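You operate a simulated robot arm through the tools that you are given. There is no shell and no other tool.

You are at the controls of a simulated two-armed robot. One attempt, no reset.

TASK
Rinse tub W702 under the tap, rack it and shut the tap.
Fine: it stands on the wire rack; the outlet stays open; the other tubs stay dry where they are; touch nothing else on this wall.

The check looks at the end state, three seconds after you hand in, the way a careful person would. Anything else that was tipped, shoved, dropped, spilled or broken makes it a failure.

THE ROBOT
Two 7-joint arms with fingered hands on one trunk that stands fixed in place. Base frame: the origin is at the foot of the trunk, x ahead of it, y to its left, z up; the work surface is at about z = 0.9. Readings come in m, degrees, newtons and seconds.
The left shoulder is at [0.059, 0.174, 1.065], the right one opposite. With the tool pointing down near the work surface each hand reaches from about 0.28 to 0.74 m from the base axis, measured 20 degrees to its own side. Payload 3.8 kg a hand.
The tool frame of a hand sits at the grasp point between the pads (the TCP): z along the fingers, y along the line on which they close. The tips reach 0.026 m beyond it. The gripper opens to 0.132 m. The gripper's body begins 0.073 m behind the TCP. The gripper is a hand of 3 fingers: y runs from the thumb to the fingers, the wrist lies at [0, 0, -0.224] in the tool frame, and closing takes about 1.5 s.
Orientation is that of the tool frame in the base frame, as [roll, pitch, yaw] about the fixed x, y, z axes, in that order (R = Rz(yaw) Ry(pitch) Rx(roll)). With the fingers straight down and closing along the base's y, the tool's x points along the base's -x, its y along +y and its z along -z.

THE INTERFACE
- The arms move only by the tool servo_tool. It takes "left_targets", "right_targets" or both (then of equal length, played together; a hand with none holds still); each is a list of rows, each a list of 3 entries, a list of its own where there are three numbers: the shift along the base's x, y, z in m, then the turn, a rotation vector about the base's x, y, z in degrees, then the opening, from 0 (shut) to 1 (fully open). In form: [[[x, y, z], [wx, wy, wz], jaw], ...]. A call has 1 to 20 rows; each row shifts and turns the commanded pose from where the row before left it. Each row takes 0.2 s and may step no farther than 0.05 m and 8.6 degrees from the row before; otherwise, or with a gripper value out of range, the whole call is refused. A pose out of reach is approached as far as the arm can. The call stops where the force on the tool passes 40 N (or 10 N more than at its start, if that is more) or the arm is blocked; 0.2 s more then pass. The fingers move at their own pace (about 0.108 m/s each) and stop on an object; they squeeze with about 30 N. The grip force told is the motor's: it shows also when the fingers shut on nothing. Time passes only in rows, and 0.2 s behind the last, so rows that do not move let the fingers close. It gives the time, the measured TCP pose, the force on the tool (base axes), the opening and the grip force at its end, in the units of the frame above (readings bear some noise), with the torque about the TCP (base axes, N m) and any sound that the robot's microphone picked up, and new pictures: "pictures" is both (left out), scene, wrist or none (wrist: the cameras of the hands that moved).
- Cameras (640 x 400 px; columns grow to the right, rows downward): "scene" is now at [0.1694, -0.0446, 0.9867]; the picture's right is [-0.52, -0.86, 0.00], its down [0.11, -0.06, -0.99] and it looks along [0.85, -0.51, 0.12] (base axes); focal length 214 px, centre (320, 200). "left" rides on the left gripper at [-0.061, 0.003, -0.092] in its tool frame; the picture's right is [-0.05, -1.00, 0.00], its down [0.83, -0.04, -0.55] and it looks along [0.55, -0.03, 0.83] (tool axes); focal length 230 px, centre (320, 200). "right" rides on the right gripper at [0.062, 0.003, -0.092] in its tool frame; the picture's right is [-0.05, 1.00, 0.00], its down [-0.83, -0.04, -0.56] and it looks along [-0.55, -0.03, 0.83] (tool axes); focal length 230 px, centre (320, 200). There is no depth. A picture from a camera that has moved, and an enlarged one, comes with that camera's place and axes in the base frame and with its lens.
- raise_lower(by): slides the trunk up (or, below 0, down) by that many m; the arms and the scene camera ride with it, the base frame stays. It gives what a move gives, with no picture.
- set_grasp(shape, hand): the hand has 3 fingers and takes this shape, open, in about a second: jaw (thumb against the fingers, like two jaws); tri (thumb and two fingers); tip (a fingertip pinch); poke (one finger out to press); point (the index stretched); flat (the hand flat); cup (the hand cupped); fist (a fist). The gripper value then closes the fingers along that shape, each until it touches; the sizes above hold for jaw. It gives what a move gives, with no picture.
- head_to(pan, tilt): turns the head with the scene camera to pan (to the left, within 60 degrees either way) and tilt (down, from -29 to 69), counted from straight ahead of the robot. It gives what a move gives, and a new picture of the scene camera.
- enlarge(camera, box): a new picture of the part [left, top, right, bottom] of that camera's present view, enlarged. The clock stands still meanwhile.
- hand_in(): hands the job in; it is judged then, once.

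Nothing tells you positions but the pictures and the camera data. Unless the task says otherwise, let go and move clear before handing in.

The tools are called after "Emit:" as name(argument=value, ...) on one line, values as JSON. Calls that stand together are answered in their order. servo_tool: Moves the arms, as the interface text tells. Its arguments: {"type":"object","properties":{"left_targets":{"type":"array","items":{"type":"array"}},"right_targets":{"type":"array","items":{"type":"array"}},"pictures":{"type":"string","enum":["both","scene","wrist","none"]}},"required":[]} The other tools are called the same way: raise_lower (by) slides the trunk up or down; set_grasp (shape, hand) gives the hand a shape; head_to (pan, tilt) turns the head that bears the scene camera; enlarge (camera, box) takes an enlarged picture of a part of a camera's view; hand_in () hands the job in.

At the start:

```text
t: 0.0
left_position: [0.3035, -0.0038, 1.2122]
left_tcp_rot: [-179.9, 0.0, -180.0]
left_wrist_force: [0.7, 1.1, -1.0]
left_moment: [0.0, -0.02, 0.01]
left_finger_gap: 0.132
left_gripper_force: 0.0
left_shape: jaw
right_position: [0.3089, -0.3122, 1.2332]
right_tcp_rot: [179.9, 0.0, 180.0]
right_wrist_force: [0.1, 0.0, 0.0]
right_moment: [0.01, -0.01, 0.02]
right_finger_gap: 0.1322
right_gripper_force: 0.0
right_shape: jaw
trunk travel left (down, up): [-0.375, 0.107]
head pan, tilt: [-31.0, -7.1]
```

scene: 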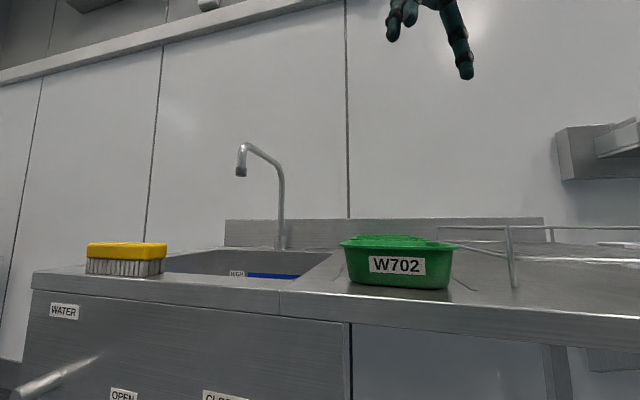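
right: 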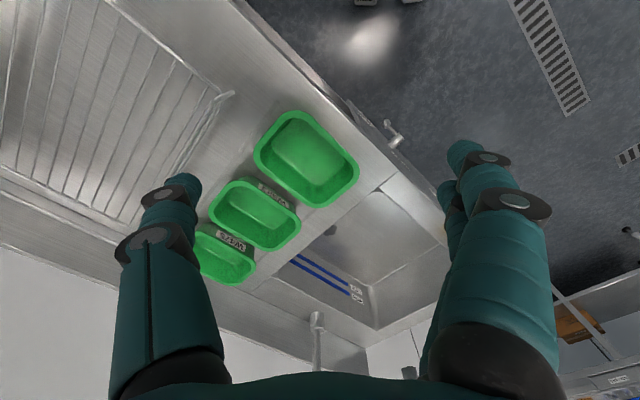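
left: 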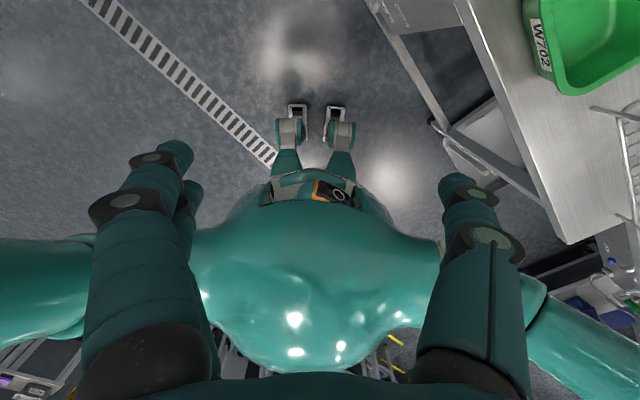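

I see green tub W702 on a counter between a sink with a swan-neck tap on the left and a wire rack on the right, and a lever low on the front panel with WATER/OPEN/CLOSE labels. I'll look around with the head and enlarge the pictures before moving anything.

Emit:
enlarge(camera="right", box=[180, 80, 480, 400])

Emit:
head_to(pan=-31, tilt=35)

```text
1.25 times, centred on (330, 240) of right
camera zoom: at [0.2482, -0.3087, 1.3257], right [0.05, 1.0, 0.0], down [0.83, -0.04, 0.56], along [0.55, -0.03, -0.83], focal length 288 px, centre (308, 150)
```

zoom: 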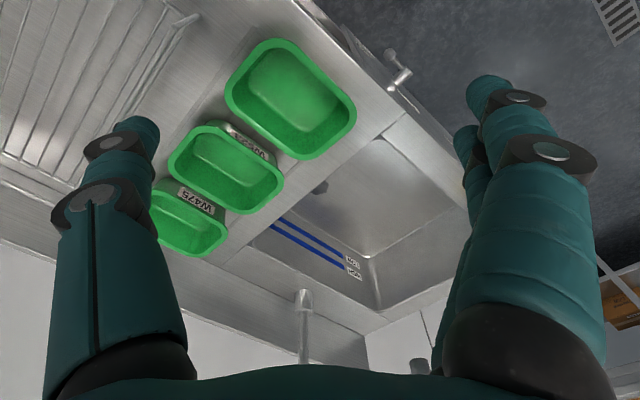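

```text
t: 1.1
left_position: [0.3033, -0.0053, 1.2113]
left_tcp_rot: [-179.9, 0.0, -180.0]
left_wrist_force: [0.1, 0.3, -0.5]
left_moment: [-0.01, -0.01, -0.01]
left_finger_gap: 0.1318
left_gripper_force: 0.0
left_shape: jaw
right_position: [0.3096, -0.3116, 1.2324]
right_tcp_rot: [180.0, 0.0, 179.9]
right_wrist_force: [-0.6, 0.1, -0.1]
right_moment: [-0.03, -0.02, 0.0]
right_finger_gap: 0.132
right_gripper_force: 0.2
right_shape: jaw
trunk travel left (down, up): [-0.375, 0.107]
head pan, tilt: [-31.0, 35.0]
camera scene: at [0.171, -0.0456, 0.9197], right [-0.52, -0.86, 0.0], down [-0.49, 0.3, -0.82], along [0.7, -0.42, -0.57], focal length 214 px, centre (320, 200)
```

scene: 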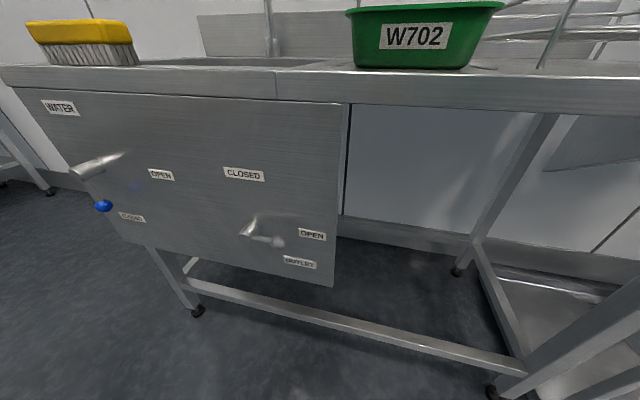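

The front panel carries two levers: WATER on the left and OUTLET lower right, each with OPEN/CLOSED marks. I'll enlarge both to read their states.

Emit:
enlarge(camera="scene", box=[30, 80, 190, 250])

Emit:
enlarge(camera="scene", box=[200, 150, 350, 290])

Emit:
enlarge(camera="right", box=[320, 60, 480, 160])

Emit:
enlarge(camera="right", box=[190, 100, 370, 300])

Emit:
enlarge(camera="right", box=[280, 200, 440, 380])

```text
2.35 times, centred on (110, 165) of scene
camera zoom: at [0.171, -0.0456, 0.9197], right [-0.52, -0.86, 0.0], down [-0.49, 0.3, -0.82], along [0.7, -0.42, -0.57], focal length 505 px, centre (814, 282)
```

zoom: 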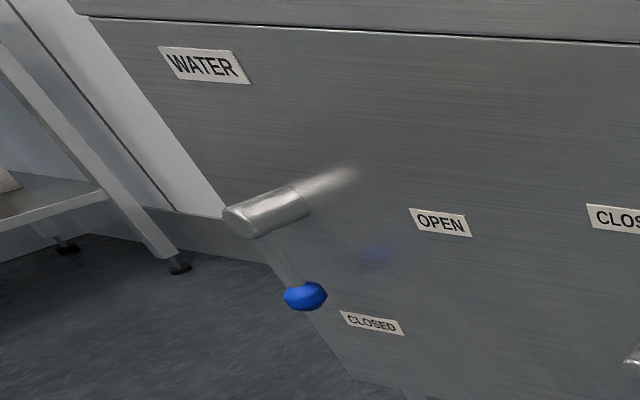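

```text
2.86 times, centred on (275, 220) of scene
camera zoom: at [0.171, -0.0456, 0.9197], right [-0.52, -0.86, 0.0], down [-0.49, 0.3, -0.82], along [0.7, -0.42, -0.57], focal length 613 px, centre (449, 143)
```

zoom: 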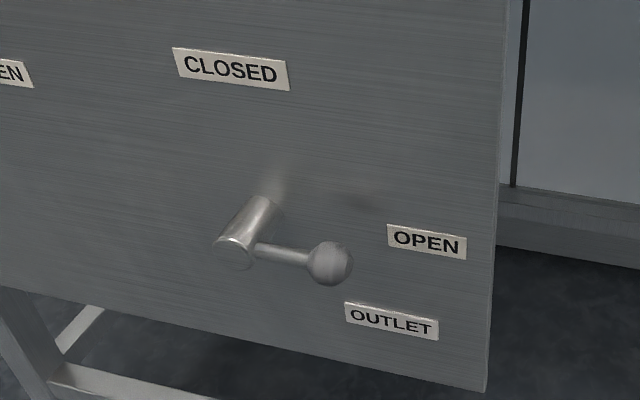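

```text
4.00 times, centred on (400, 110) of right
camera zoom: at [0.2482, -0.3087, 1.3256], right [0.05, 1.0, 0.0], down [0.83, -0.04, 0.56], along [0.55, -0.03, -0.83], focal length 920 px, centre (0, 560)
```

zoom: 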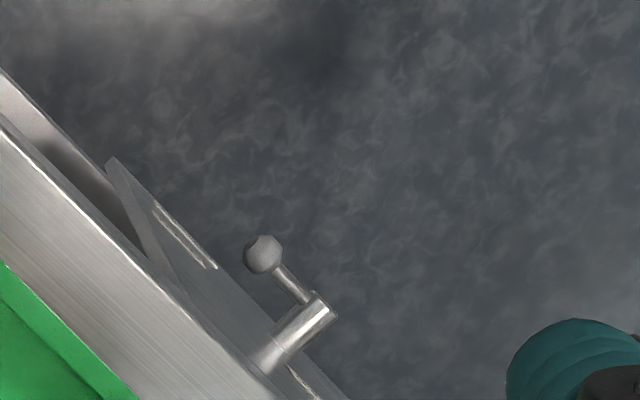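

```text
2.00 times, centred on (280, 200) of right
camera zoom: at [0.2482, -0.3087, 1.3256], right [0.05, 1.0, 0.0], down [0.83, -0.04, 0.56], along [0.55, -0.03, -0.83], focal length 460 px, centre (400, 200)
```

zoom: 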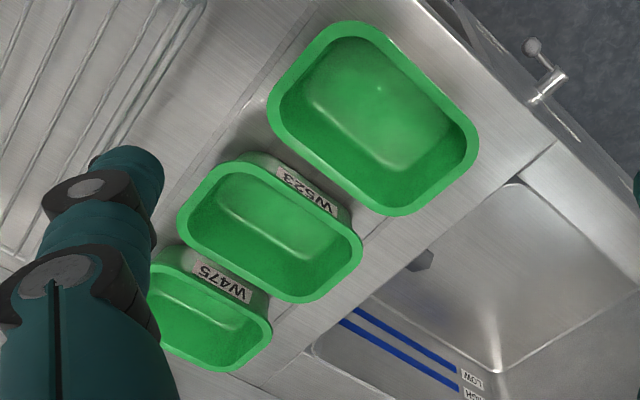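

```text
2.22 times, centred on (360, 290) of right
camera zoom: at [0.2482, -0.3087, 1.3256], right [0.05, 1.0, 0.0], down [0.83, -0.04, 0.56], along [0.55, -0.03, -0.83], focal length 511 px, centre (231, 0)
```

zoom: 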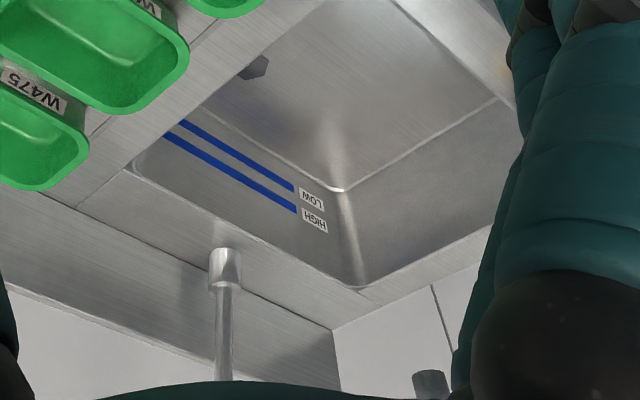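

From triangulating the two cameras, I take the counter to run at 45° (along [0.71, 0.71]): the tub is near [0.41, -0.34], the nozzle near [0.80, -0.16, 1.14], and the water lever pivot near [0.71, 0.16, 0.73], pointing down at CLOSED. The outlet lever points at OPEN. Next I'll look at the rack and the rest of the wall.

Emit:
head_to(pan=-60, tilt=10)

Emit:
raise_lower(by=0.107)

Emit:
head_to(pan=-55, tilt=20)

Emit:
head_to(pan=-20, tilt=15)

Emit:
servo_tool(right_targets=[[[0, 0, 0], [0, 0, 0], 1]], pictures="wrist")

```text
t: 2.0
left_position: [0.3035, -0.005, 1.2113]
left_tcp_rot: [-179.9, 0.0, -179.9]
left_wrist_force: [0.5, -0.1, 0.7]
left_moment: [-0.01, 0.03, 0.03]
left_finger_gap: 0.1319
left_gripper_force: 0.0
left_shape: jaw
right_position: [0.3087, -0.3123, 1.2334]
right_tcp_rot: [-180.0, 0.1, -179.9]
right_wrist_force: [-0.5, -0.1, -0.1]
right_moment: [0.03, -0.01, -0.04]
right_finger_gap: 0.1321
right_gripper_force: 0.0
right_shape: jaw
trunk travel left (down, up): [-0.375, 0.107]
head pan, tilt: [-60.0, 10.0]
camera scene: at [0.1421, -0.0807, 0.9597], right [-0.87, -0.5, 0.0], down [-0.09, 0.15, -0.98], along [0.49, -0.85, -0.17], focal length 214 px, centre (320, 200)
```

scene: 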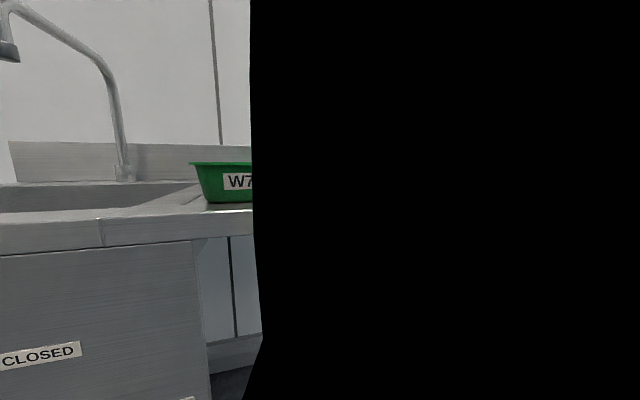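

```text
t: 3.4
left_position: [0.3073, -0.0055, 1.3181]
left_tcp_rot: [180.0, -0.3, -179.9]
left_wrist_force: [0.2, 0.2, 0.8]
left_moment: [0.01, 0.03, 0.02]
left_finger_gap: 0.132
left_gripper_force: 0.0
left_shape: jaw
right_position: [0.3108, -0.3118, 1.339]
right_tcp_rot: [-180.0, -0.2, 179.9]
right_wrist_force: [0.3, 0.3, 0.6]
right_moment: [0.0, 0.02, 0.01]
right_finger_gap: 0.132
right_gripper_force: 0.0
right_shape: jaw
trunk travel left (down, up): [-0.482, 0.0]
head pan, tilt: [-60.0, 10.0]
```

```text
t: 4.1
left_position: [0.3047, -0.0051, 1.3173]
left_tcp_rot: [-179.9, 0.1, -180.0]
left_wrist_force: [-0.2, 0.3, 0.0]
left_moment: [-0.01, -0.02, -0.01]
left_finger_gap: 0.1321
left_gripper_force: 0.1
left_shape: jaw
right_position: [0.3088, -0.3119, 1.3396]
right_tcp_rot: [180.0, 0.0, 180.0]
right_wrist_force: [-0.3, -0.3, -0.5]
right_moment: [-0.02, 0.0, 0.01]
right_finger_gap: 0.132
right_gripper_force: 0.2
right_shape: jaw
trunk travel left (down, up): [-0.482, 0.0]
head pan, tilt: [-55.0, 20.0]
camera scene: at [0.1623, -0.0765, 1.0841], right [-0.82, -0.57, 0.0], down [-0.2, 0.28, -0.94], along [0.54, -0.77, -0.34], focal length 214 px, centre (320, 200)
```

scene: 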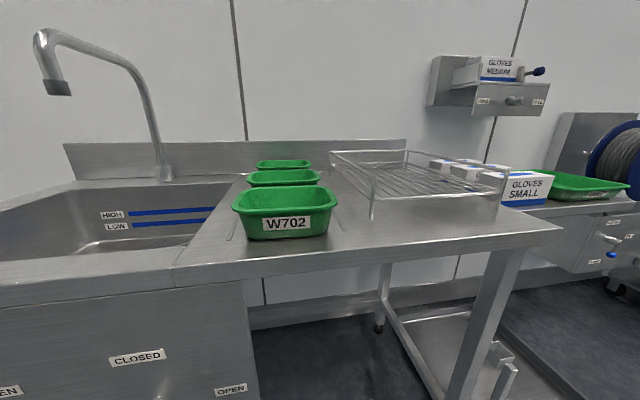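

```text
t: 5.2
left_position: [0.3031, -0.0046, 1.3177]
left_tcp_rot: [-179.9, 0.0, -180.0]
left_wrist_force: [1.0, 0.2, -0.7]
left_moment: [0.0, -0.04, -0.02]
left_finger_gap: 0.132
left_gripper_force: 0.0
left_shape: jaw
right_position: [0.3093, -0.312, 1.3397]
right_tcp_rot: [180.0, 0.0, 179.9]
right_wrist_force: [-0.1, -0.8, 0.1]
right_moment: [-0.01, 0.03, 0.0]
right_finger_gap: 0.1319
right_gripper_force: 0.1
right_shape: jaw
trunk travel left (down, up): [-0.482, 0.0]
head pan, tilt: [-20.0, 15.0]
camera scene: at [0.1966, -0.0322, 1.0922], right [-0.34, -0.94, 0.0], down [-0.24, 0.09, -0.97], along [0.91, -0.33, -0.26], focal length 214 px, centre (320, 200)
```

scene: 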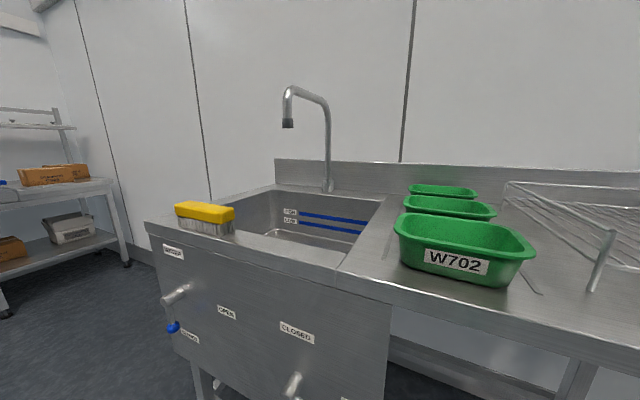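

```text
t: 5.5
left_position: [0.3042, -0.0054, 1.3186]
left_tcp_rot: [-179.9, 0.0, 180.0]
left_wrist_force: [0.5, -0.9, 0.2]
left_moment: [0.0, -0.03, -0.01]
left_finger_gap: 0.132
left_gripper_force: 0.0
left_shape: jaw
right_position: [0.3087, -0.3117, 1.3406]
right_tcp_rot: [-179.9, 0.0, -179.9]
right_wrist_force: [-0.2, -0.4, 0.3]
right_moment: [-0.03, 0.02, -0.01]
right_finger_gap: 0.132
right_gripper_force: 0.1
right_shape: jaw
trunk travel left (down, up): [-0.482, 0.0]
head pan, tilt: [-20.0, 15.0]
camera right: at [0.2481, -0.3087, 1.4322], right [0.05, 1.0, 0.0], down [0.83, -0.04, 0.56], along [0.55, -0.03, -0.83], focal length 230 px, centre (320, 200)
```

right: 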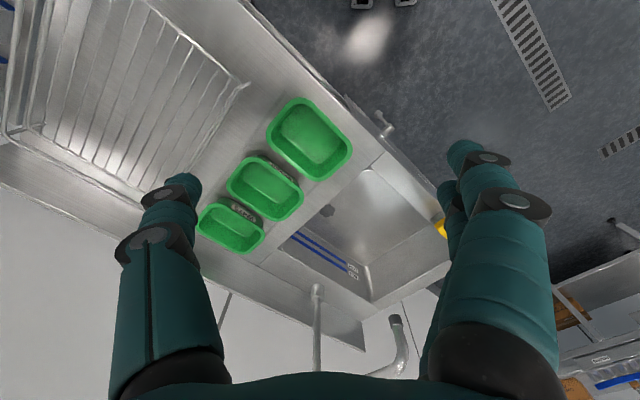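

Now it's clear: the sink is at the left with the nozzle at about [0.79, -0.16, 1.14], three tubs stand in a row with W702 nearest me, and the wire rack is to the right with a glove box beyond it. I'll lower the trunk to a height that suits both the lever and the tub. Then I'll turn the right hand 45° and tilt it to pinch W702's front wall.

Emit:
raise_lower(by=-0.187)

Emit:
servo_tool(right_targets=[[[0.006, 0.001, 0], [0, 0, 7.5], 1], [[0.006, 0.001, 0], [0, 0, 7.5], 1], [[0.006, 0.001, 0], [0, 0, 7.5], 1], [[0.006, 0.001, 0], [0, 0, 7.5], 1], [[0.006, 0.002, 0], [0, 0, 7.5], 1], [[0.006, 0.001, 0], [0, 0, 7.5], 0.8], [[0.007, 0.002, 0], [-5.3, -5.3, 0], 0.6], [[0.007, 0.001, 0], [-5.3, -5.3, 0], 0.6], [[0.007, 0.002, 0], [-5.3, -5.3, 0], 0.5], [[0.007, 0.001, 0], [-5.3, -5.3, 0], 0.5], [[0, 0, 0], [0, 0, 0], 0.5]])

```text
t: 7.6
left_position: [0.3038, -0.005, 1.1312]
left_tcp_rot: [-179.9, 0.1, 179.9]
left_wrist_force: [-0.1, -0.1, 0.3]
left_moment: [0.02, -0.01, -0.02]
left_finger_gap: 0.1321
left_gripper_force: 0.1
left_shape: jaw
right_position: [0.309, -0.3121, 1.1525]
right_tcp_rot: [-180.0, 0.0, 180.0]
right_wrist_force: [0.1, 0.4, -0.3]
right_moment: [-0.02, 0.0, -0.03]
right_finger_gap: 0.1315
right_gripper_force: 0.1
right_shape: jaw
trunk travel left (down, up): [-0.295, 0.187]
head pan, tilt: [-20.0, 15.0]
```

```text
t: 10.0
left_position: [0.3042, -0.006, 1.1331]
left_tcp_rot: [-179.9, 0.1, -179.9]
left_wrist_force: [-0.4, -0.3, -0.5]
left_moment: [0.0, -0.02, 0.03]
left_finger_gap: 0.1319
left_gripper_force: 0.1
left_shape: jaw
right_position: [0.3728, -0.2989, 1.1517]
right_tcp_rot: [-149.9, 0.1, -135.1]
right_wrist_force: [-0.6, -0.2, -0.3]
right_moment: [-0.02, 0.0, -0.03]
right_finger_gap: 0.0669
right_gripper_force: 0.1
right_shape: jaw
trunk travel left (down, up): [-0.295, 0.187]
head pan, tilt: [-20.0, 15.0]
camera scene: at [0.1743, -0.0322, 0.8696], right [-0.34, -0.94, 0.0], down [-0.24, 0.09, -0.97], along [0.91, -0.33, -0.26], focal length 214 px, centre (320, 200)
camera right: at [0.2957, -0.3071, 1.2309], right [-0.57, 0.65, -0.5], down [0.42, 0.76, 0.5], along [0.7, 0.08, -0.7], focal length 230 px, centre (320, 200)
```

scene: 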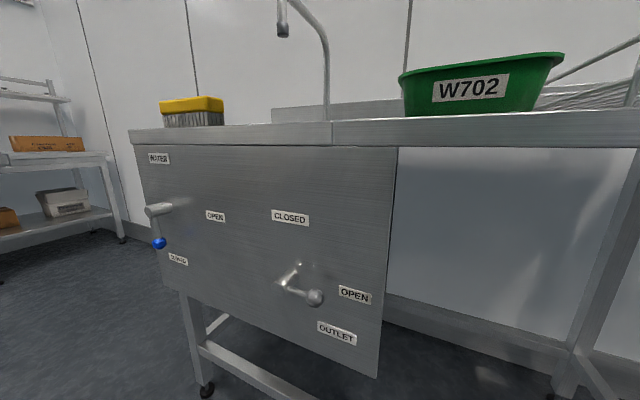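
right: 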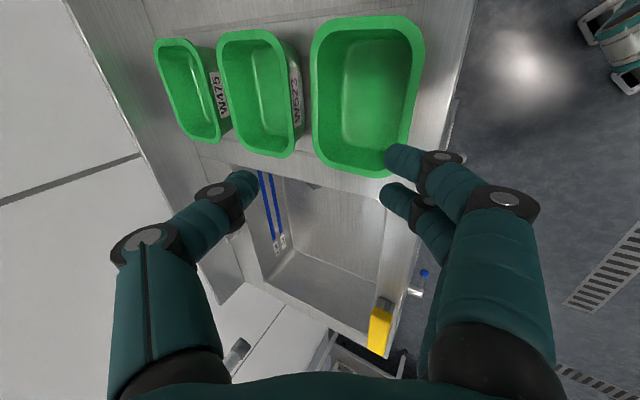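

W702's rim spans about e2 0.469–0.595 from front to back (e2 being the into-wall axis), centred at [0.416, -0.337]. I'll reduce the tilt a little, narrow the fingers to straddle its front wall and come down part way for a close look.

Emit:
servo_tool(right_targets=[[[0.002, 0, -0.03], [5.3, 5.3, 0], 0.4], [[0.002, 0, -0.03], [0, 0, 0], 0.35], [[0.001, 0, -0.03], [0, 0, 0], 0.35], [[0, 0, -0.03], [0, 0, 0], 0.35], [[0, 0, 0], [0, 0, 0], 0.35]])

Emit:
head_to(pan=-40, tilt=0)

Emit:
enlarge(camera="right", box=[200, 0, 520, 200])

```text
t: 11.2
left_position: [0.3042, -0.0038, 1.1312]
left_tcp_rot: [-179.9, -0.1, 179.9]
left_wrist_force: [-0.2, 0.4, -0.1]
left_moment: [0.02, -0.01, 0.0]
left_finger_gap: 0.1317
left_gripper_force: 0.1
left_shape: jaw
right_position: [0.3781, -0.2982, 1.0313]
right_tcp_rot: [-157.4, 0.1, -135.1]
right_wrist_force: [0.2, 0.2, 1.5]
right_moment: [0.0, -0.01, 0.01]
right_finger_gap: 0.0467
right_gripper_force: 0.1
right_shape: jaw
trunk travel left (down, up): [-0.295, 0.187]
head pan, tilt: [-20.0, 15.0]
camera scene: at [0.1743, -0.0322, 0.8697], right [-0.34, -0.94, 0.0], down [-0.24, 0.09, -0.97], along [0.91, -0.33, -0.26], focal length 214 px, centre (320, 200)
camera right: at [0.3074, -0.3143, 1.1145], right [-0.62, 0.69, -0.38], down [0.47, 0.71, 0.53], along [0.64, 0.15, -0.76], focal length 230 px, centre (320, 200)
```

scene: 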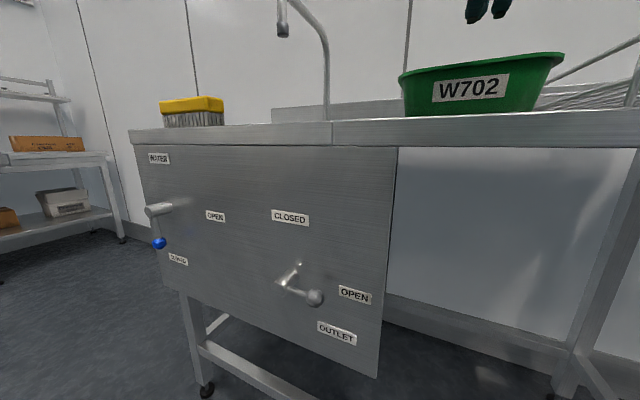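
right: 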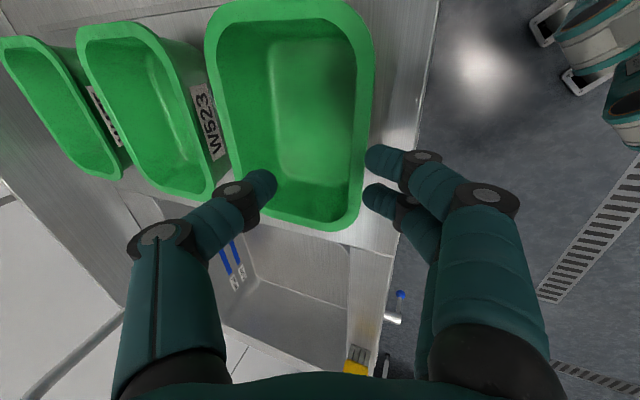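

```text
t: 12.0
left_position: [0.3048, -0.0056, 1.1316]
left_tcp_rot: [-179.9, 0.0, 180.0]
left_wrist_force: [0.9, -0.3, 0.3]
left_moment: [-0.01, 0.01, -0.04]
left_finger_gap: 0.1317
left_gripper_force: 0.0
left_shape: jaw
right_position: [0.3776, -0.2975, 1.031]
right_tcp_rot: [-157.5, 0.0, -135.0]
right_wrist_force: [0.3, 0.1, -0.8]
right_moment: [0.0, 0.0, 0.01]
right_finger_gap: 0.0462
right_gripper_force: 0.0
right_shape: jaw
trunk travel left (down, up): [-0.295, 0.187]
head pan, tilt: [-40.0, 0.0]
camera scene: at [0.1555, -0.058, 0.8937], right [-0.64, -0.77, 0.0], down [0.0, 0.0, -1.0], along [0.77, -0.64, 0.0], focal length 214 px, centre (320, 200)
```

scene: 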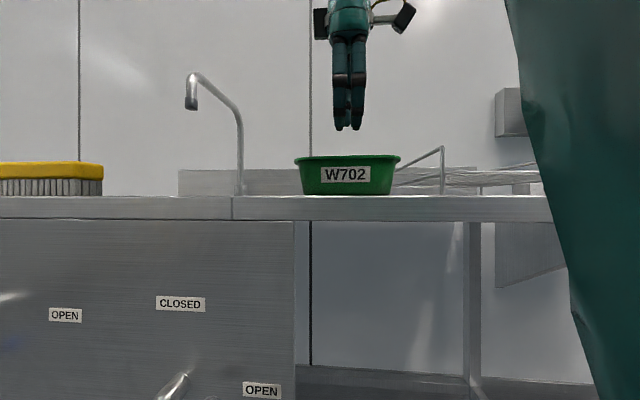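

```text
2.00 times, centred on (360, 100) of right
camera zoom: at [0.3074, -0.3143, 1.1148], right [-0.62, 0.69, -0.38], down [0.47, 0.71, 0.53], along [0.64, 0.15, -0.76], focal length 460 px, centre (240, 400)
```

zoom: 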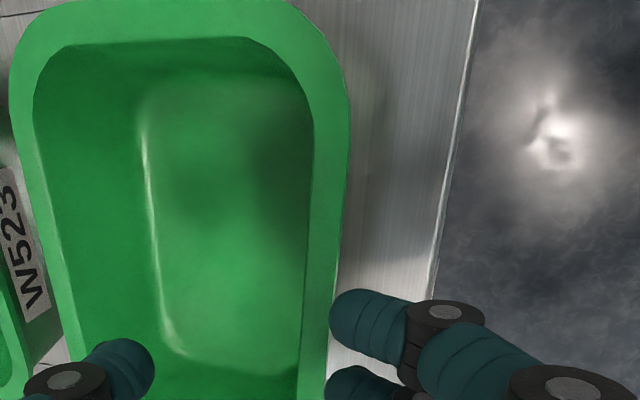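

The front view puts the rim at z ≈ 0.96 and the hand is centred on the label side. I'll come down so the thumb is inside and the fingers outside the front wall, then close.

Emit:
servo_tool(right_targets=[[[0.002, -0.002, -0.03], [0, 0, 0], 0.35], [[0.002, -0.002, -0.03], [0, 0, 0], 0.35], [[0, 0, -0.02], [0, 0, 0], 0.35], [[0, 0, -0.01], [0, 0, 0], 0.35], [[0, 0, 0], [0, 0, 0], 0.35]])

Emit:
enlarge(camera="scene", box=[260, 60, 460, 220])

```text
t: 13.2
left_position: [0.3047, -0.006, 1.1314]
left_tcp_rot: [-179.9, 0.0, -179.9]
left_wrist_force: [-0.1, -0.2, 0.0]
left_moment: [0.01, -0.02, 0.04]
left_finger_gap: 0.1319
left_gripper_force: 0.1
left_shape: jaw
right_position: [0.3821, -0.3027, 0.9422]
right_tcp_rot: [-157.4, 0.1, -135.0]
right_wrist_force: [0.1, 0.0, 1.2]
right_moment: [-0.03, 0.0, -0.02]
right_finger_gap: 0.0467
right_gripper_force: 0.0
right_shape: jaw
trunk travel left (down, up): [-0.295, 0.187]
head pan, tilt: [-40.0, 0.0]
camera scene: at [0.1554, -0.0581, 0.8938], right [-0.64, -0.77, 0.0], down [0.0, 0.0, -1.0], along [0.77, -0.64, 0.0], focal length 214 px, centre (320, 200)
camera right: at [0.3121, -0.3193, 1.0269], right [-0.62, 0.69, -0.38], down [0.47, 0.71, 0.53], along [0.64, 0.15, -0.76], focal length 230 px, centre (320, 200)
```

scene: 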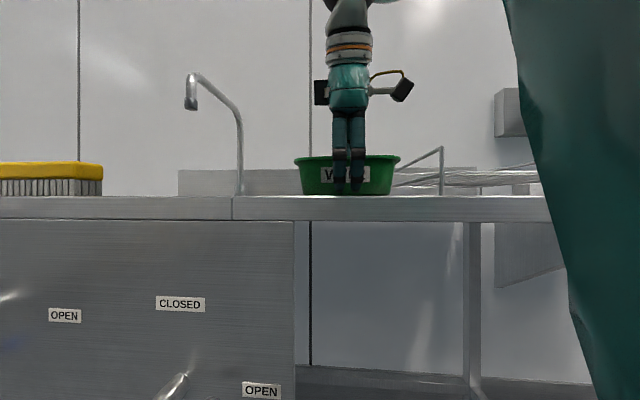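
right: 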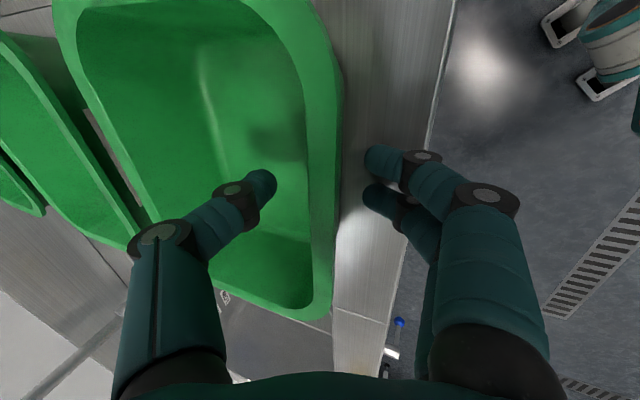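

```text
2.50 times, centred on (360, 140) of scene
camera zoom: at [0.1554, -0.0581, 0.8938], right [-0.64, -0.77, 0.0], down [0.0, 0.0, -1.0], along [0.77, -0.64, 0.0], focal length 536 px, centre (220, 350)
```

zoom: 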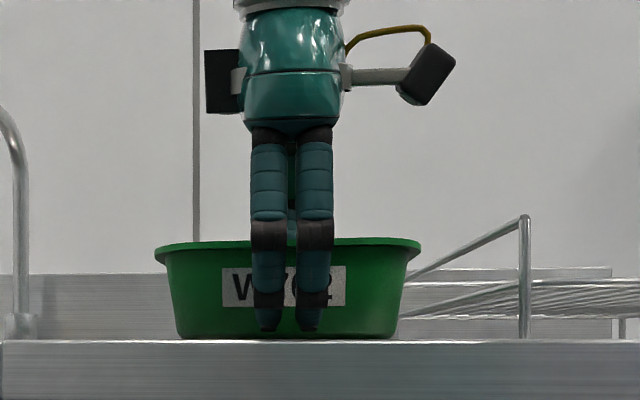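

The fingers straddle the front wall evenly, just clear of the counter. Now I'll close on it.

Emit:
servo_tool(right_targets=[[[0, 0, 0], [0, 0, 0], 0.2], [[0, 0, 0], [0, 0, 0], 0.1], [[0, 0, 0], [0, 0, 0], 0], [[0, 0, 0], [0, 0, 0], 0], [[0, 0, 0], [0, 0, 0], 0], [[0, 0, 0], [0, 0, 0], 0]])

Emit:
enlarge(camera="scene", box=[260, 60, 460, 220])

```text
t: 14.6
left_position: [0.3055, -0.0048, 1.1312]
left_tcp_rot: [-179.8, 0.0, -180.0]
left_wrist_force: [-0.7, -1.0, -0.5]
left_moment: [0.04, 0.01, -0.01]
left_finger_gap: 0.1316
left_gripper_force: 0.1
left_shape: jaw
right_position: [0.3826, -0.3029, 0.944]
right_tcp_rot: [-157.5, 0.0, -135.0]
right_wrist_force: [0.3, -0.4, -1.0]
right_moment: [0.0, 0.07, 0.0]
right_finger_gap: 0.0
right_gripper_force: 30.4
right_shape: jaw
trunk travel left (down, up): [-0.295, 0.187]
head pan, tilt: [-40.0, 0.0]
camera scene: at [0.1555, -0.0581, 0.8938], right [-0.64, -0.77, 0.0], down [0.0, 0.0, -1.0], along [0.77, -0.64, 0.0], focal length 214 px, centre (320, 200)
camera right: at [0.3122, -0.3193, 1.0271], right [-0.62, 0.69, -0.38], down [0.47, 0.71, 0.53], along [0.64, 0.15, -0.76], focal length 230 px, centre (320, 200)
```

scene: 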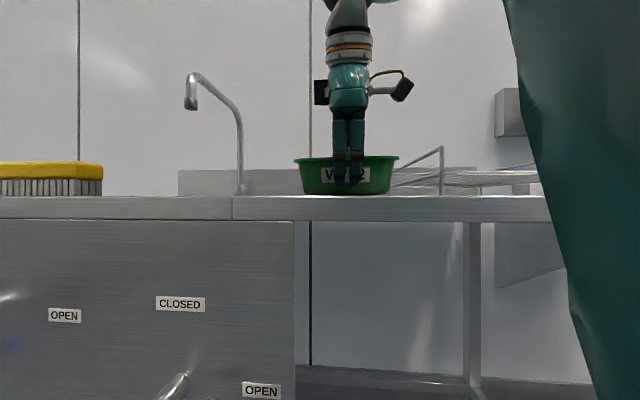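
right: 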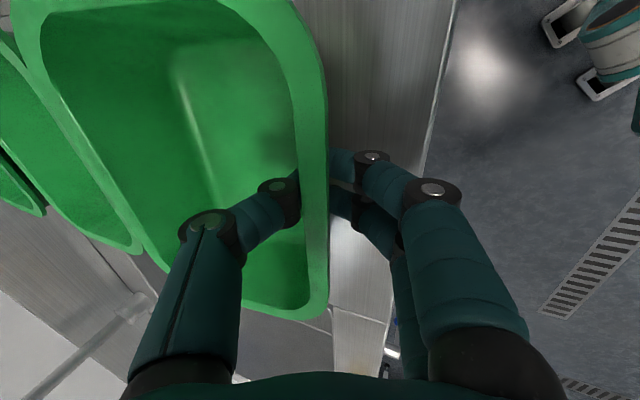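

```text
2.50 times, centred on (360, 140) of scene
camera zoom: at [0.1555, -0.0581, 0.8938], right [-0.64, -0.77, 0.0], down [0.0, 0.0, -1.0], along [0.77, -0.64, 0.0], focal length 536 px, centre (220, 350)
```

zoom: 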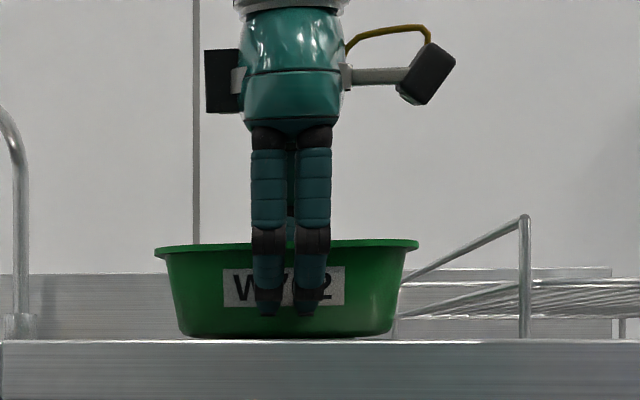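

The fingers have closed on the thin wall with about 30 N. I'll lift a little straight up to check the hold.

Emit:
servo_tool(right_targets=[[[0, 0, 0.01], [0, 0, 0], 0], [[0, 0, 0.02], [0, 0, 0], 0], [[0, 0, 0.03], [0, 0, 0], 0], [[0, 0, 0], [0, 0, 0], 0]])

Emit:
enlarge(camera="scene", box=[240, 60, 480, 220])

```text
t: 15.6
left_position: [0.3036, -0.005, 1.1305]
left_tcp_rot: [180.0, -0.1, -180.0]
left_wrist_force: [0.1, -0.2, -0.1]
left_moment: [-0.01, -0.01, 0.02]
left_finger_gap: 0.1319
left_gripper_force: 0.1
left_shape: jaw
right_position: [0.3832, -0.3011, 1.0036]
right_tcp_rot: [-157.5, -0.1, -134.9]
right_wrist_force: [0.6, 0.3, -1.2]
right_moment: [0.04, 0.05, 0.0]
right_finger_gap: 0.0
right_gripper_force: 29.7
right_shape: jaw
trunk travel left (down, up): [-0.295, 0.187]
head pan, tilt: [-40.0, 0.0]
camera scene: at [0.1556, -0.0582, 0.8937], right [-0.64, -0.77, 0.0], down [0.0, 0.0, -1.0], along [0.77, -0.64, 0.0], focal length 214 px, centre (320, 200)
camera right: at [0.3122, -0.3183, 1.0883], right [-0.62, 0.69, -0.38], down [0.47, 0.71, 0.53], along [0.64, 0.15, -0.76], focal length 230 px, centre (320, 200)
```

scene: 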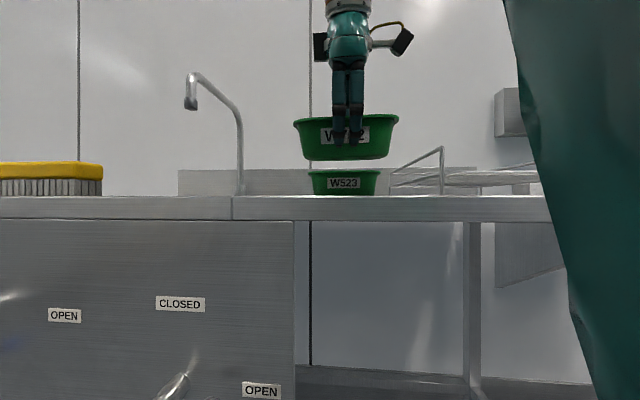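
right: 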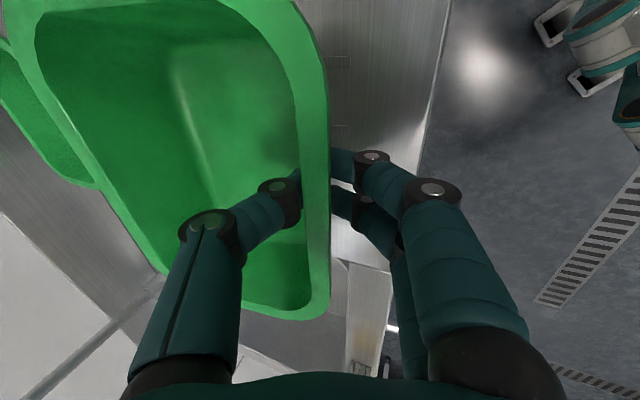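

```text
2.50 times, centred on (360, 140) of scene
camera zoom: at [0.1556, -0.0582, 0.8937], right [-0.64, -0.77, 0.0], down [0.0, 0.0, -1.0], along [0.77, -0.64, 0.0], focal length 536 px, centre (220, 350)
```

zoom: 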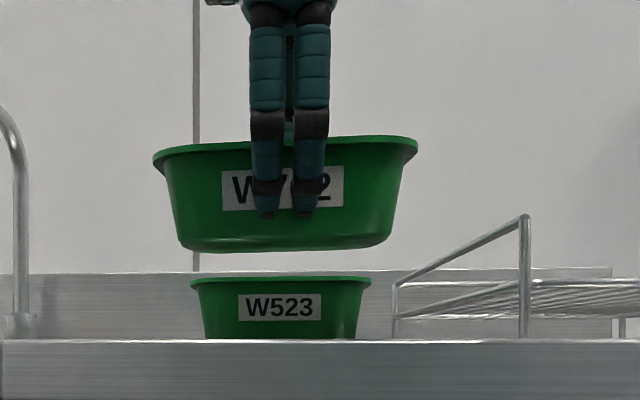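

The tub lifted cleanly and level, and W523 hasn't moved. I'll carry it along the counter first, so it never passes over the other tubs, and then in over the sink short of the spout line.

Emit:
servo_tool(right_targets=[[[0, 0, 0.016], [0, 0, 0], 0], [[0.0354, 0.0354, 0], [0, 0, 0], 0], [[0.0354, 0.0354, 0], [0, 0, 0], 0], [[0.0354, 0.0354, 0], [0, 0, 0], 0], [[0.0354, 0.0354, 0], [0, 0, 0], 0], [[0.0354, 0.0354, 0], [0, 0, 0], 0], [[0.0358, -0.0113, 0], [0, 0, 0], 0], [[0.0358, -0.0113, 0], [0, 0, 0], 0], [[0.0358, -0.0113, 0], [0, 0, 0], 0], [[0, 0, -0.02], [0, 0, 0], 0], [[0, 0, -0.02], [0, 0, 0], 0], [[0, 0, 0], [0, 0, 0], 0]])

Emit:
head_to(pan=-5, tilt=15)

```text
t: 18.2
left_position: [0.3033, -0.0043, 1.131]
left_tcp_rot: [-179.9, 0.0, -180.0]
left_wrist_force: [0.0, -0.4, 0.3]
left_moment: [-0.03, -0.03, 0.0]
left_finger_gap: 0.1321
left_gripper_force: 0.0
left_shape: jaw
right_position: [0.5495, -0.2469, 0.977]
right_tcp_rot: [-157.5, 0.1, -135.0]
right_wrist_force: [-0.9, -0.8, -0.2]
right_moment: [0.0, 0.05, 0.03]
right_finger_gap: 0.0
right_gripper_force: 29.7
right_shape: jaw
right hand out of reach, approached as far as the arm can: row 4, 5, 6, 7, 8, 9
trunk travel left (down, up): [-0.295, 0.187]
head pan, tilt: [-40.0, 0.0]
camera scene: at [0.1555, -0.0581, 0.8938], right [-0.64, -0.77, 0.0], down [0.0, 0.0, -1.0], along [0.77, -0.64, 0.0], focal length 214 px, centre (320, 200)
camera right: at [0.4799, -0.2619, 1.0619], right [-0.62, 0.69, -0.38], down [0.47, 0.71, 0.53], along [0.64, 0.15, -0.76], focal length 230 px, centre (320, 200)
```

scene: 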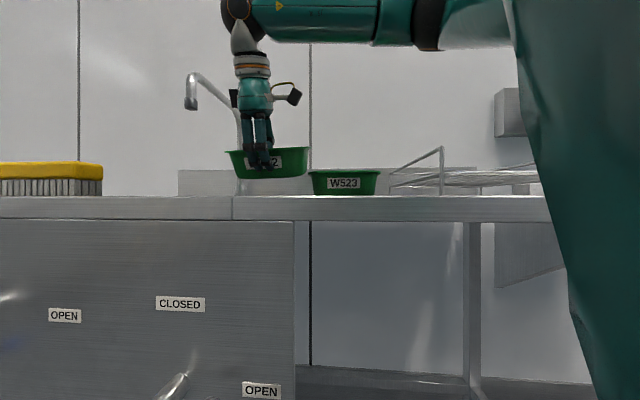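
right: 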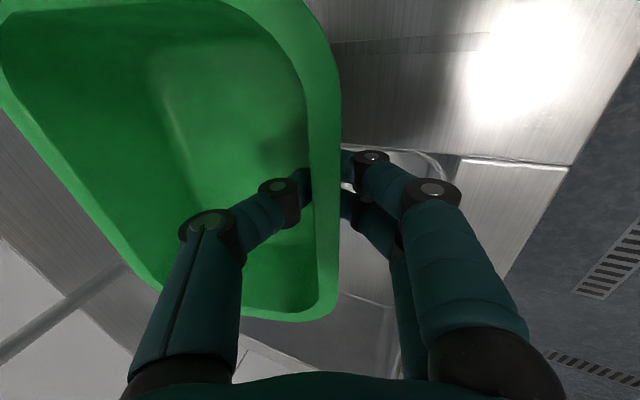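

```text
t: 19.2
left_position: [0.3048, -0.0053, 1.1311]
left_tcp_rot: [-179.7, 0.0, -180.0]
left_wrist_force: [-0.4, 0.3, 0.1]
left_moment: [0.0, -0.01, -0.01]
left_finger_gap: 0.132
left_gripper_force: 0.1
left_shape: jaw
right_position: [0.5488, -0.246, 0.9779]
right_tcp_rot: [-157.5, 0.0, -135.0]
right_wrist_force: [-0.8, -0.6, -0.5]
right_moment: [-0.01, 0.01, -0.01]
right_finger_gap: 0.0
right_gripper_force: 29.8
right_shape: jaw
trunk travel left (down, up): [-0.295, 0.187]
head pan, tilt: [-5.0, 15.0]
camera scene: at [0.1796, -0.0084, 0.8697], right [-0.09, -1.0, 0.0], down [-0.26, 0.02, -0.97], along [0.96, -0.09, -0.26], focal length 214 px, centre (320, 200)
```

scene: 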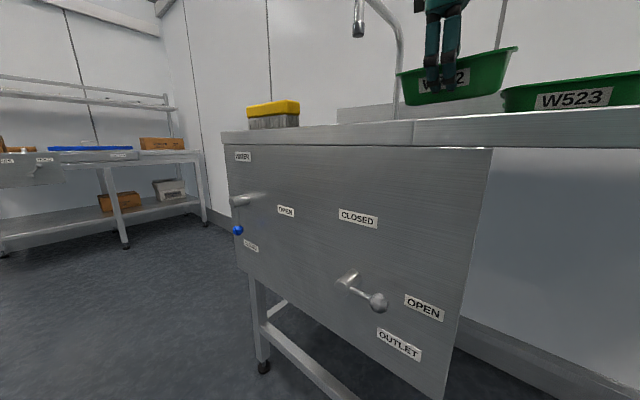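

The right arm stopped short at [0.549, -0.246] because that orientation ran into a limit there, even though the distance itself isn't extreme. I'll raise the tub and try turning the hand toward neutral yaw while moving outward, to see how far it can reach.

Emit:
servo_tool(right_targets=[[[0, 0, 0.04], [0, 0, 0], 0], [[0.02, 0.02, 0.02], [0, 0, 0], 0], [[0.03, 0.02, 0], [0, 0, -7.5], 0], [[0.03, 0.02, 0], [0, 0, -7.5], 0], [[0.03, 0.02, 0], [0, 0, -7.5], 0], [[0, 0, 0], [0, 0, 0], 0]])

```text
t: 20.6
left_position: [0.3045, -0.0052, 1.1326]
left_tcp_rot: [-179.9, 0.0, 179.9]
left_wrist_force: [0.1, -0.6, -0.3]
left_moment: [-0.04, 0.01, 0.0]
left_finger_gap: 0.1318
left_gripper_force: 0.0
left_shape: jaw
right_position: [0.5553, -0.2935, 0.9994]
right_tcp_rot: [-157.5, -0.1, -157.7]
right_wrist_force: [0.7, -0.4, -0.6]
right_moment: [0.04, 0.04, -0.02]
right_finger_gap: 0.0001
right_gripper_force: 29.9
right_shape: jaw
right hand out of reach, approached as far as the arm can: row 2, 3, 4, 5
trunk travel left (down, up): [-0.295, 0.187]
head pan, tilt: [-5.0, 15.0]
camera scene: at [0.1794, -0.008, 0.8697], right [-0.09, -1.0, 0.0], down [-0.26, 0.02, -0.97], along [0.96, -0.08, -0.26], focal length 214 px, centre (320, 200)
camera right: at [0.4844, -0.2817, 1.0833], right [-0.3, 0.87, -0.38], down [0.7, 0.48, 0.53], along [0.64, -0.11, -0.76], focal length 230 px, centre (320, 200)
```

scene: 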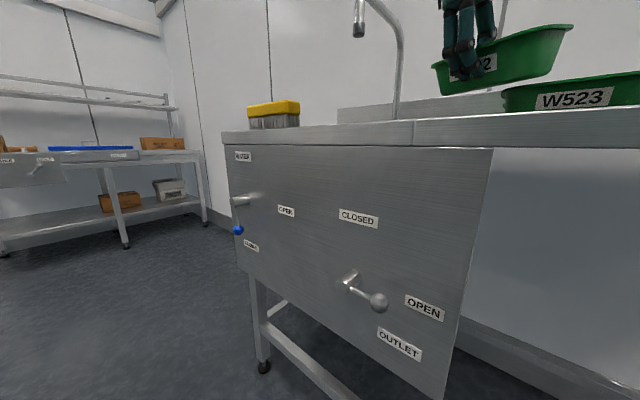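
right: 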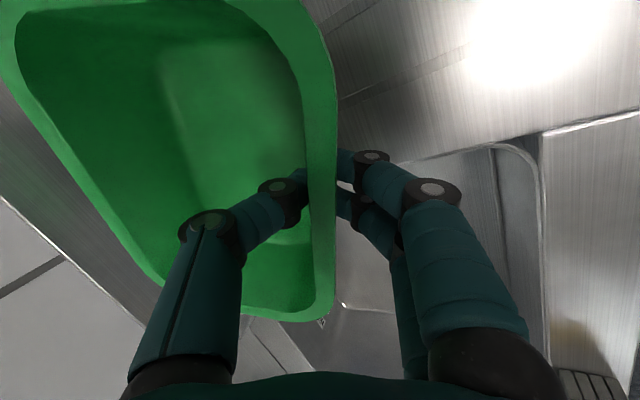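

The limit looks like wrist flexion: the hand points down while the trunk is low. I'll raise the trunk so the forearm can be level, and test the rinse position with the water still off.

Emit:
raise_lower(by=0.15)

Emit:
servo_tool(right_targets=[[[0, 0.01, -0.03], [0, 0, 7.5], 0], [[0, 0.01, -0.03], [0, 0, 7.5], 0], [[0, 0.01, -0.03], [0, 0, 7.5], 0], [[0.02, 0.02, -0.03], [0, 0, 0], 0], [[0.025, 0.02, -0.01], [0, 0, 0], 0], [[0.025, 0.02, 0], [0, 0, 0], 0], [[0, 0, 0], [0, 0, 0], 0]])

```text
t: 22.4
left_position: [0.3053, -0.0057, 1.2816]
left_tcp_rot: [-180.0, -0.1, -180.0]
left_wrist_force: [-0.1, 1.0, 1.1]
left_moment: [-0.02, 0.0, 0.02]
left_finger_gap: 0.1318
left_gripper_force: 0.1
left_shape: jaw
right_position: [0.4957, -0.2948, 1.2905]
right_tcp_rot: [-151.3, 14.6, -156.7]
right_wrist_force: [-0.4, -1.0, -0.9]
right_moment: [0.05, 0.0, 0.03]
right_finger_gap: 0.0
right_gripper_force: 30.1
right_shape: jaw
trunk travel left (down, up): [-0.445, 0.037]
head pan, tilt: [-5.0, 15.0]
```

```text
t: 24.0
left_position: [0.3052, -0.005, 1.2807]
left_tcp_rot: [-180.0, 0.1, 180.0]
left_wrist_force: [-0.2, -0.2, 0.5]
left_moment: [0.01, 0.0, 0.02]
left_finger_gap: 0.1319
left_gripper_force: 0.0
left_shape: jaw
right_position: [0.5388, -0.2264, 1.1606]
right_tcp_rot: [-151.3, 14.7, -134.1]
right_wrist_force: [-0.2, 0.1, -0.7]
right_moment: [0.04, 0.03, -0.01]
right_finger_gap: 0.0
right_gripper_force: 30.1
right_shape: jaw
right hand out of reach, approached as far as the arm can: row 6
trunk travel left (down, up): [-0.445, 0.037]
head pan, tilt: [-5.0, 15.0]
camera scene: at [0.1998, -0.0086, 1.04], right [-0.09, -1.0, 0.0], down [-0.26, 0.02, -0.97], along [0.96, -0.08, -0.26], focal length 214 px, centre (320, 200)
camera right: at [0.4502, -0.2491, 1.2221], right [-0.51, 0.73, -0.45], down [0.3, 0.64, 0.7], along [0.81, 0.22, -0.55], focal length 230 px, centre (320, 200)
```

scene: 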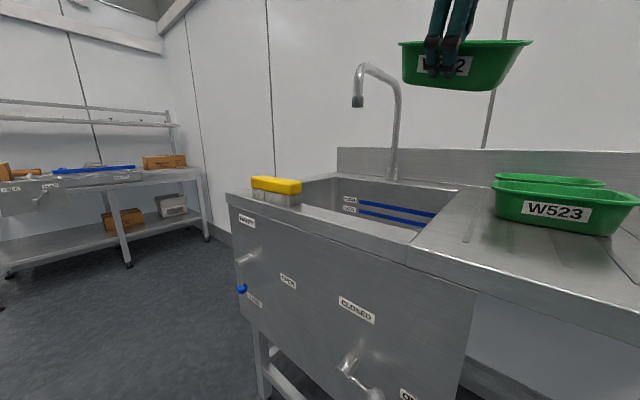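
right: 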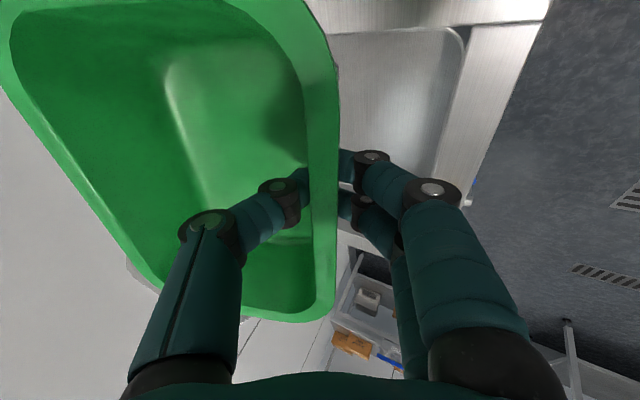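

The hand swung higher and its orientation shifted during the raise, so the tub is now tipped about 15°. I'll bring the trunk to the top, go down in place while levelling the tub, and then extend at a low height where the wrist has room.

Emit:
raise_lower(by=0.037)

Emit:
servo_tool(right_targets=[[[0, 0, -0.04], [0, 0, 0], 0], [[0, 0, -0.04], [0, 0, 0], 0], [[0, 0, -0.04], [-2, 4.8, 0], 0], [[0, 0, -0.04], [-2, 4.8, 0], 0], [[0, 0, -0.02], [-2, 4.8, 0], 0], [[0, 0, 0], [0, 0, 0], 0]])

```text
t: 24.8
left_position: [0.3062, -0.0052, 1.3171]
left_tcp_rot: [180.0, -0.3, -179.9]
left_wrist_force: [0.0, 0.0, -0.1]
left_moment: [0.0, 0.01, 0.01]
left_finger_gap: 0.1319
left_gripper_force: 0.1
left_shape: jaw
right_position: [0.5032, -0.2262, 1.2782]
right_tcp_rot: [-144.4, 21.1, -132.2]
right_wrist_force: [0.3, 0.0, -1.7]
right_moment: [0.03, 0.03, 0.0]
right_finger_gap: 0.0
right_gripper_force: 29.8
right_shape: jaw
trunk travel left (down, up): [-0.482, 0.0]
head pan, tilt: [-5.0, 15.0]
```

```text
t: 26.2
left_position: [0.304, -0.0065, 1.3193]
left_tcp_rot: [-180.0, 0.0, 180.0]
left_wrist_force: [0.1, -0.5, 0.2]
left_moment: [0.02, -0.03, -0.02]
left_finger_gap: 0.1316
left_gripper_force: 0.1
left_shape: jaw
right_position: [0.4794, -0.2381, 1.1148]
right_tcp_rot: [-149.8, 9.5, -133.6]
right_wrist_force: [0.5, 0.0, -1.5]
right_moment: [0.04, 0.07, 0.01]
right_finger_gap: 0.0
right_gripper_force: 30.2
right_shape: jaw
right hand out of reach, approached as far as the arm can: row 4, 5
trunk travel left (down, up): [-0.482, 0.0]
head pan, tilt: [-5.0, 15.0]
camera scene: at [0.202, -0.0087, 1.0923], right [-0.09, -1.0, 0.0], down [-0.26, 0.02, -0.97], along [0.96, -0.08, -0.26], focal length 214 px, centre (320, 200)
camera right: at [0.393, -0.2573, 1.1826], right [-0.53, 0.69, -0.49], down [0.33, 0.7, 0.63], along [0.78, 0.17, -0.6], focal length 230 px, centre (320, 200)
```

scene: 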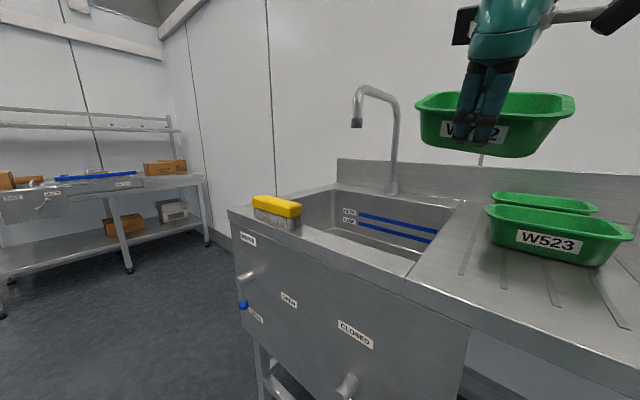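
right: 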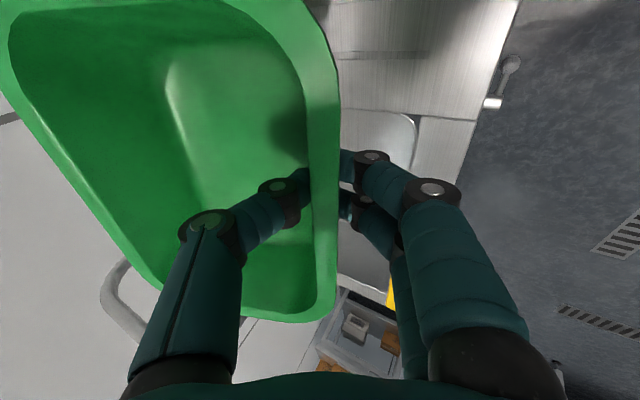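

The arm seems to be pressing against a joint limit. I'll look at its posture with the head before moving it further.

Emit:
head_to(pan=-45, tilt=-15)

Emit:
head_to(pan=-60, tilt=20)

```text
t: 27.3
left_position: [0.3044, -0.0059, 1.3185]
left_tcp_rot: [-179.9, -0.1, -180.0]
left_wrist_force: [0.7, 0.1, 0.5]
left_moment: [-0.02, 0.0, -0.03]
left_finger_gap: 0.1323
left_gripper_force: 0.2
left_shape: jaw
right_position: [0.4786, -0.2374, 1.1158]
right_tcp_rot: [-149.9, 9.4, -133.6]
right_wrist_force: [0.7, 0.4, -0.6]
right_moment: [0.04, 0.05, -0.05]
right_finger_gap: 0.0001
right_gripper_force: 30.5
right_shape: jaw
trunk travel left (down, up): [-0.482, 0.0]
head pan, tilt: [-45.0, -15.0]
camera scene: at [0.1659, -0.0571, 1.1388], right [-0.71, -0.71, 0.0], down [0.18, -0.18, -0.97], along [0.68, -0.68, 0.26], focal length 214 px, centre (320, 200)
```

scene: 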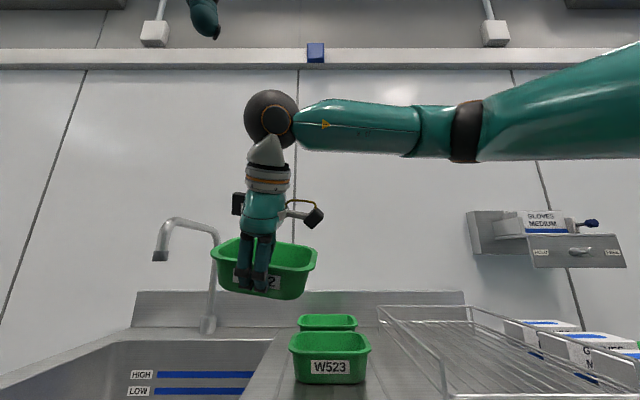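

```text
t: 28.3
left_position: [0.3047, -0.0043, 1.3184]
left_tcp_rot: [-179.8, 0.0, 179.9]
left_wrist_force: [-0.6, -0.3, -0.1]
left_moment: [0.01, -0.02, 0.02]
left_finger_gap: 0.1319
left_gripper_force: 0.0
left_shape: jaw
right_position: [0.4779, -0.2379, 1.1163]
right_tcp_rot: [-149.8, 9.5, -133.6]
right_wrist_force: [0.1, -1.4, -1.3]
right_moment: [0.05, 0.04, -0.02]
right_finger_gap: 0.0001
right_gripper_force: 29.8
right_shape: jaw
trunk travel left (down, up): [-0.482, 0.0]
head pan, tilt: [-60.0, 20.0]
camera scene: at [0.1555, -0.0809, 1.0842], right [-0.87, -0.5, 0.0], down [-0.17, 0.3, -0.94], along [0.47, -0.81, -0.34], focal length 214 px, centre (320, 200)
```

scene: 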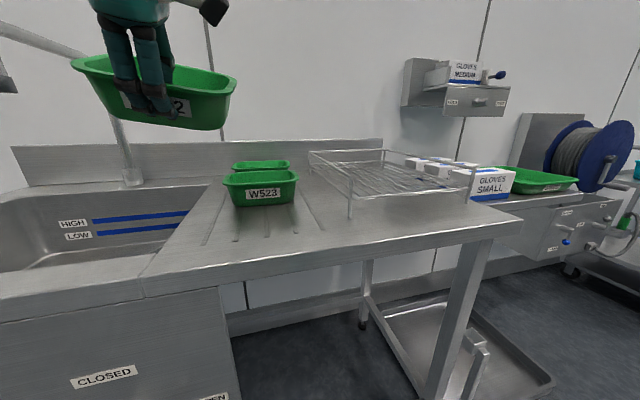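

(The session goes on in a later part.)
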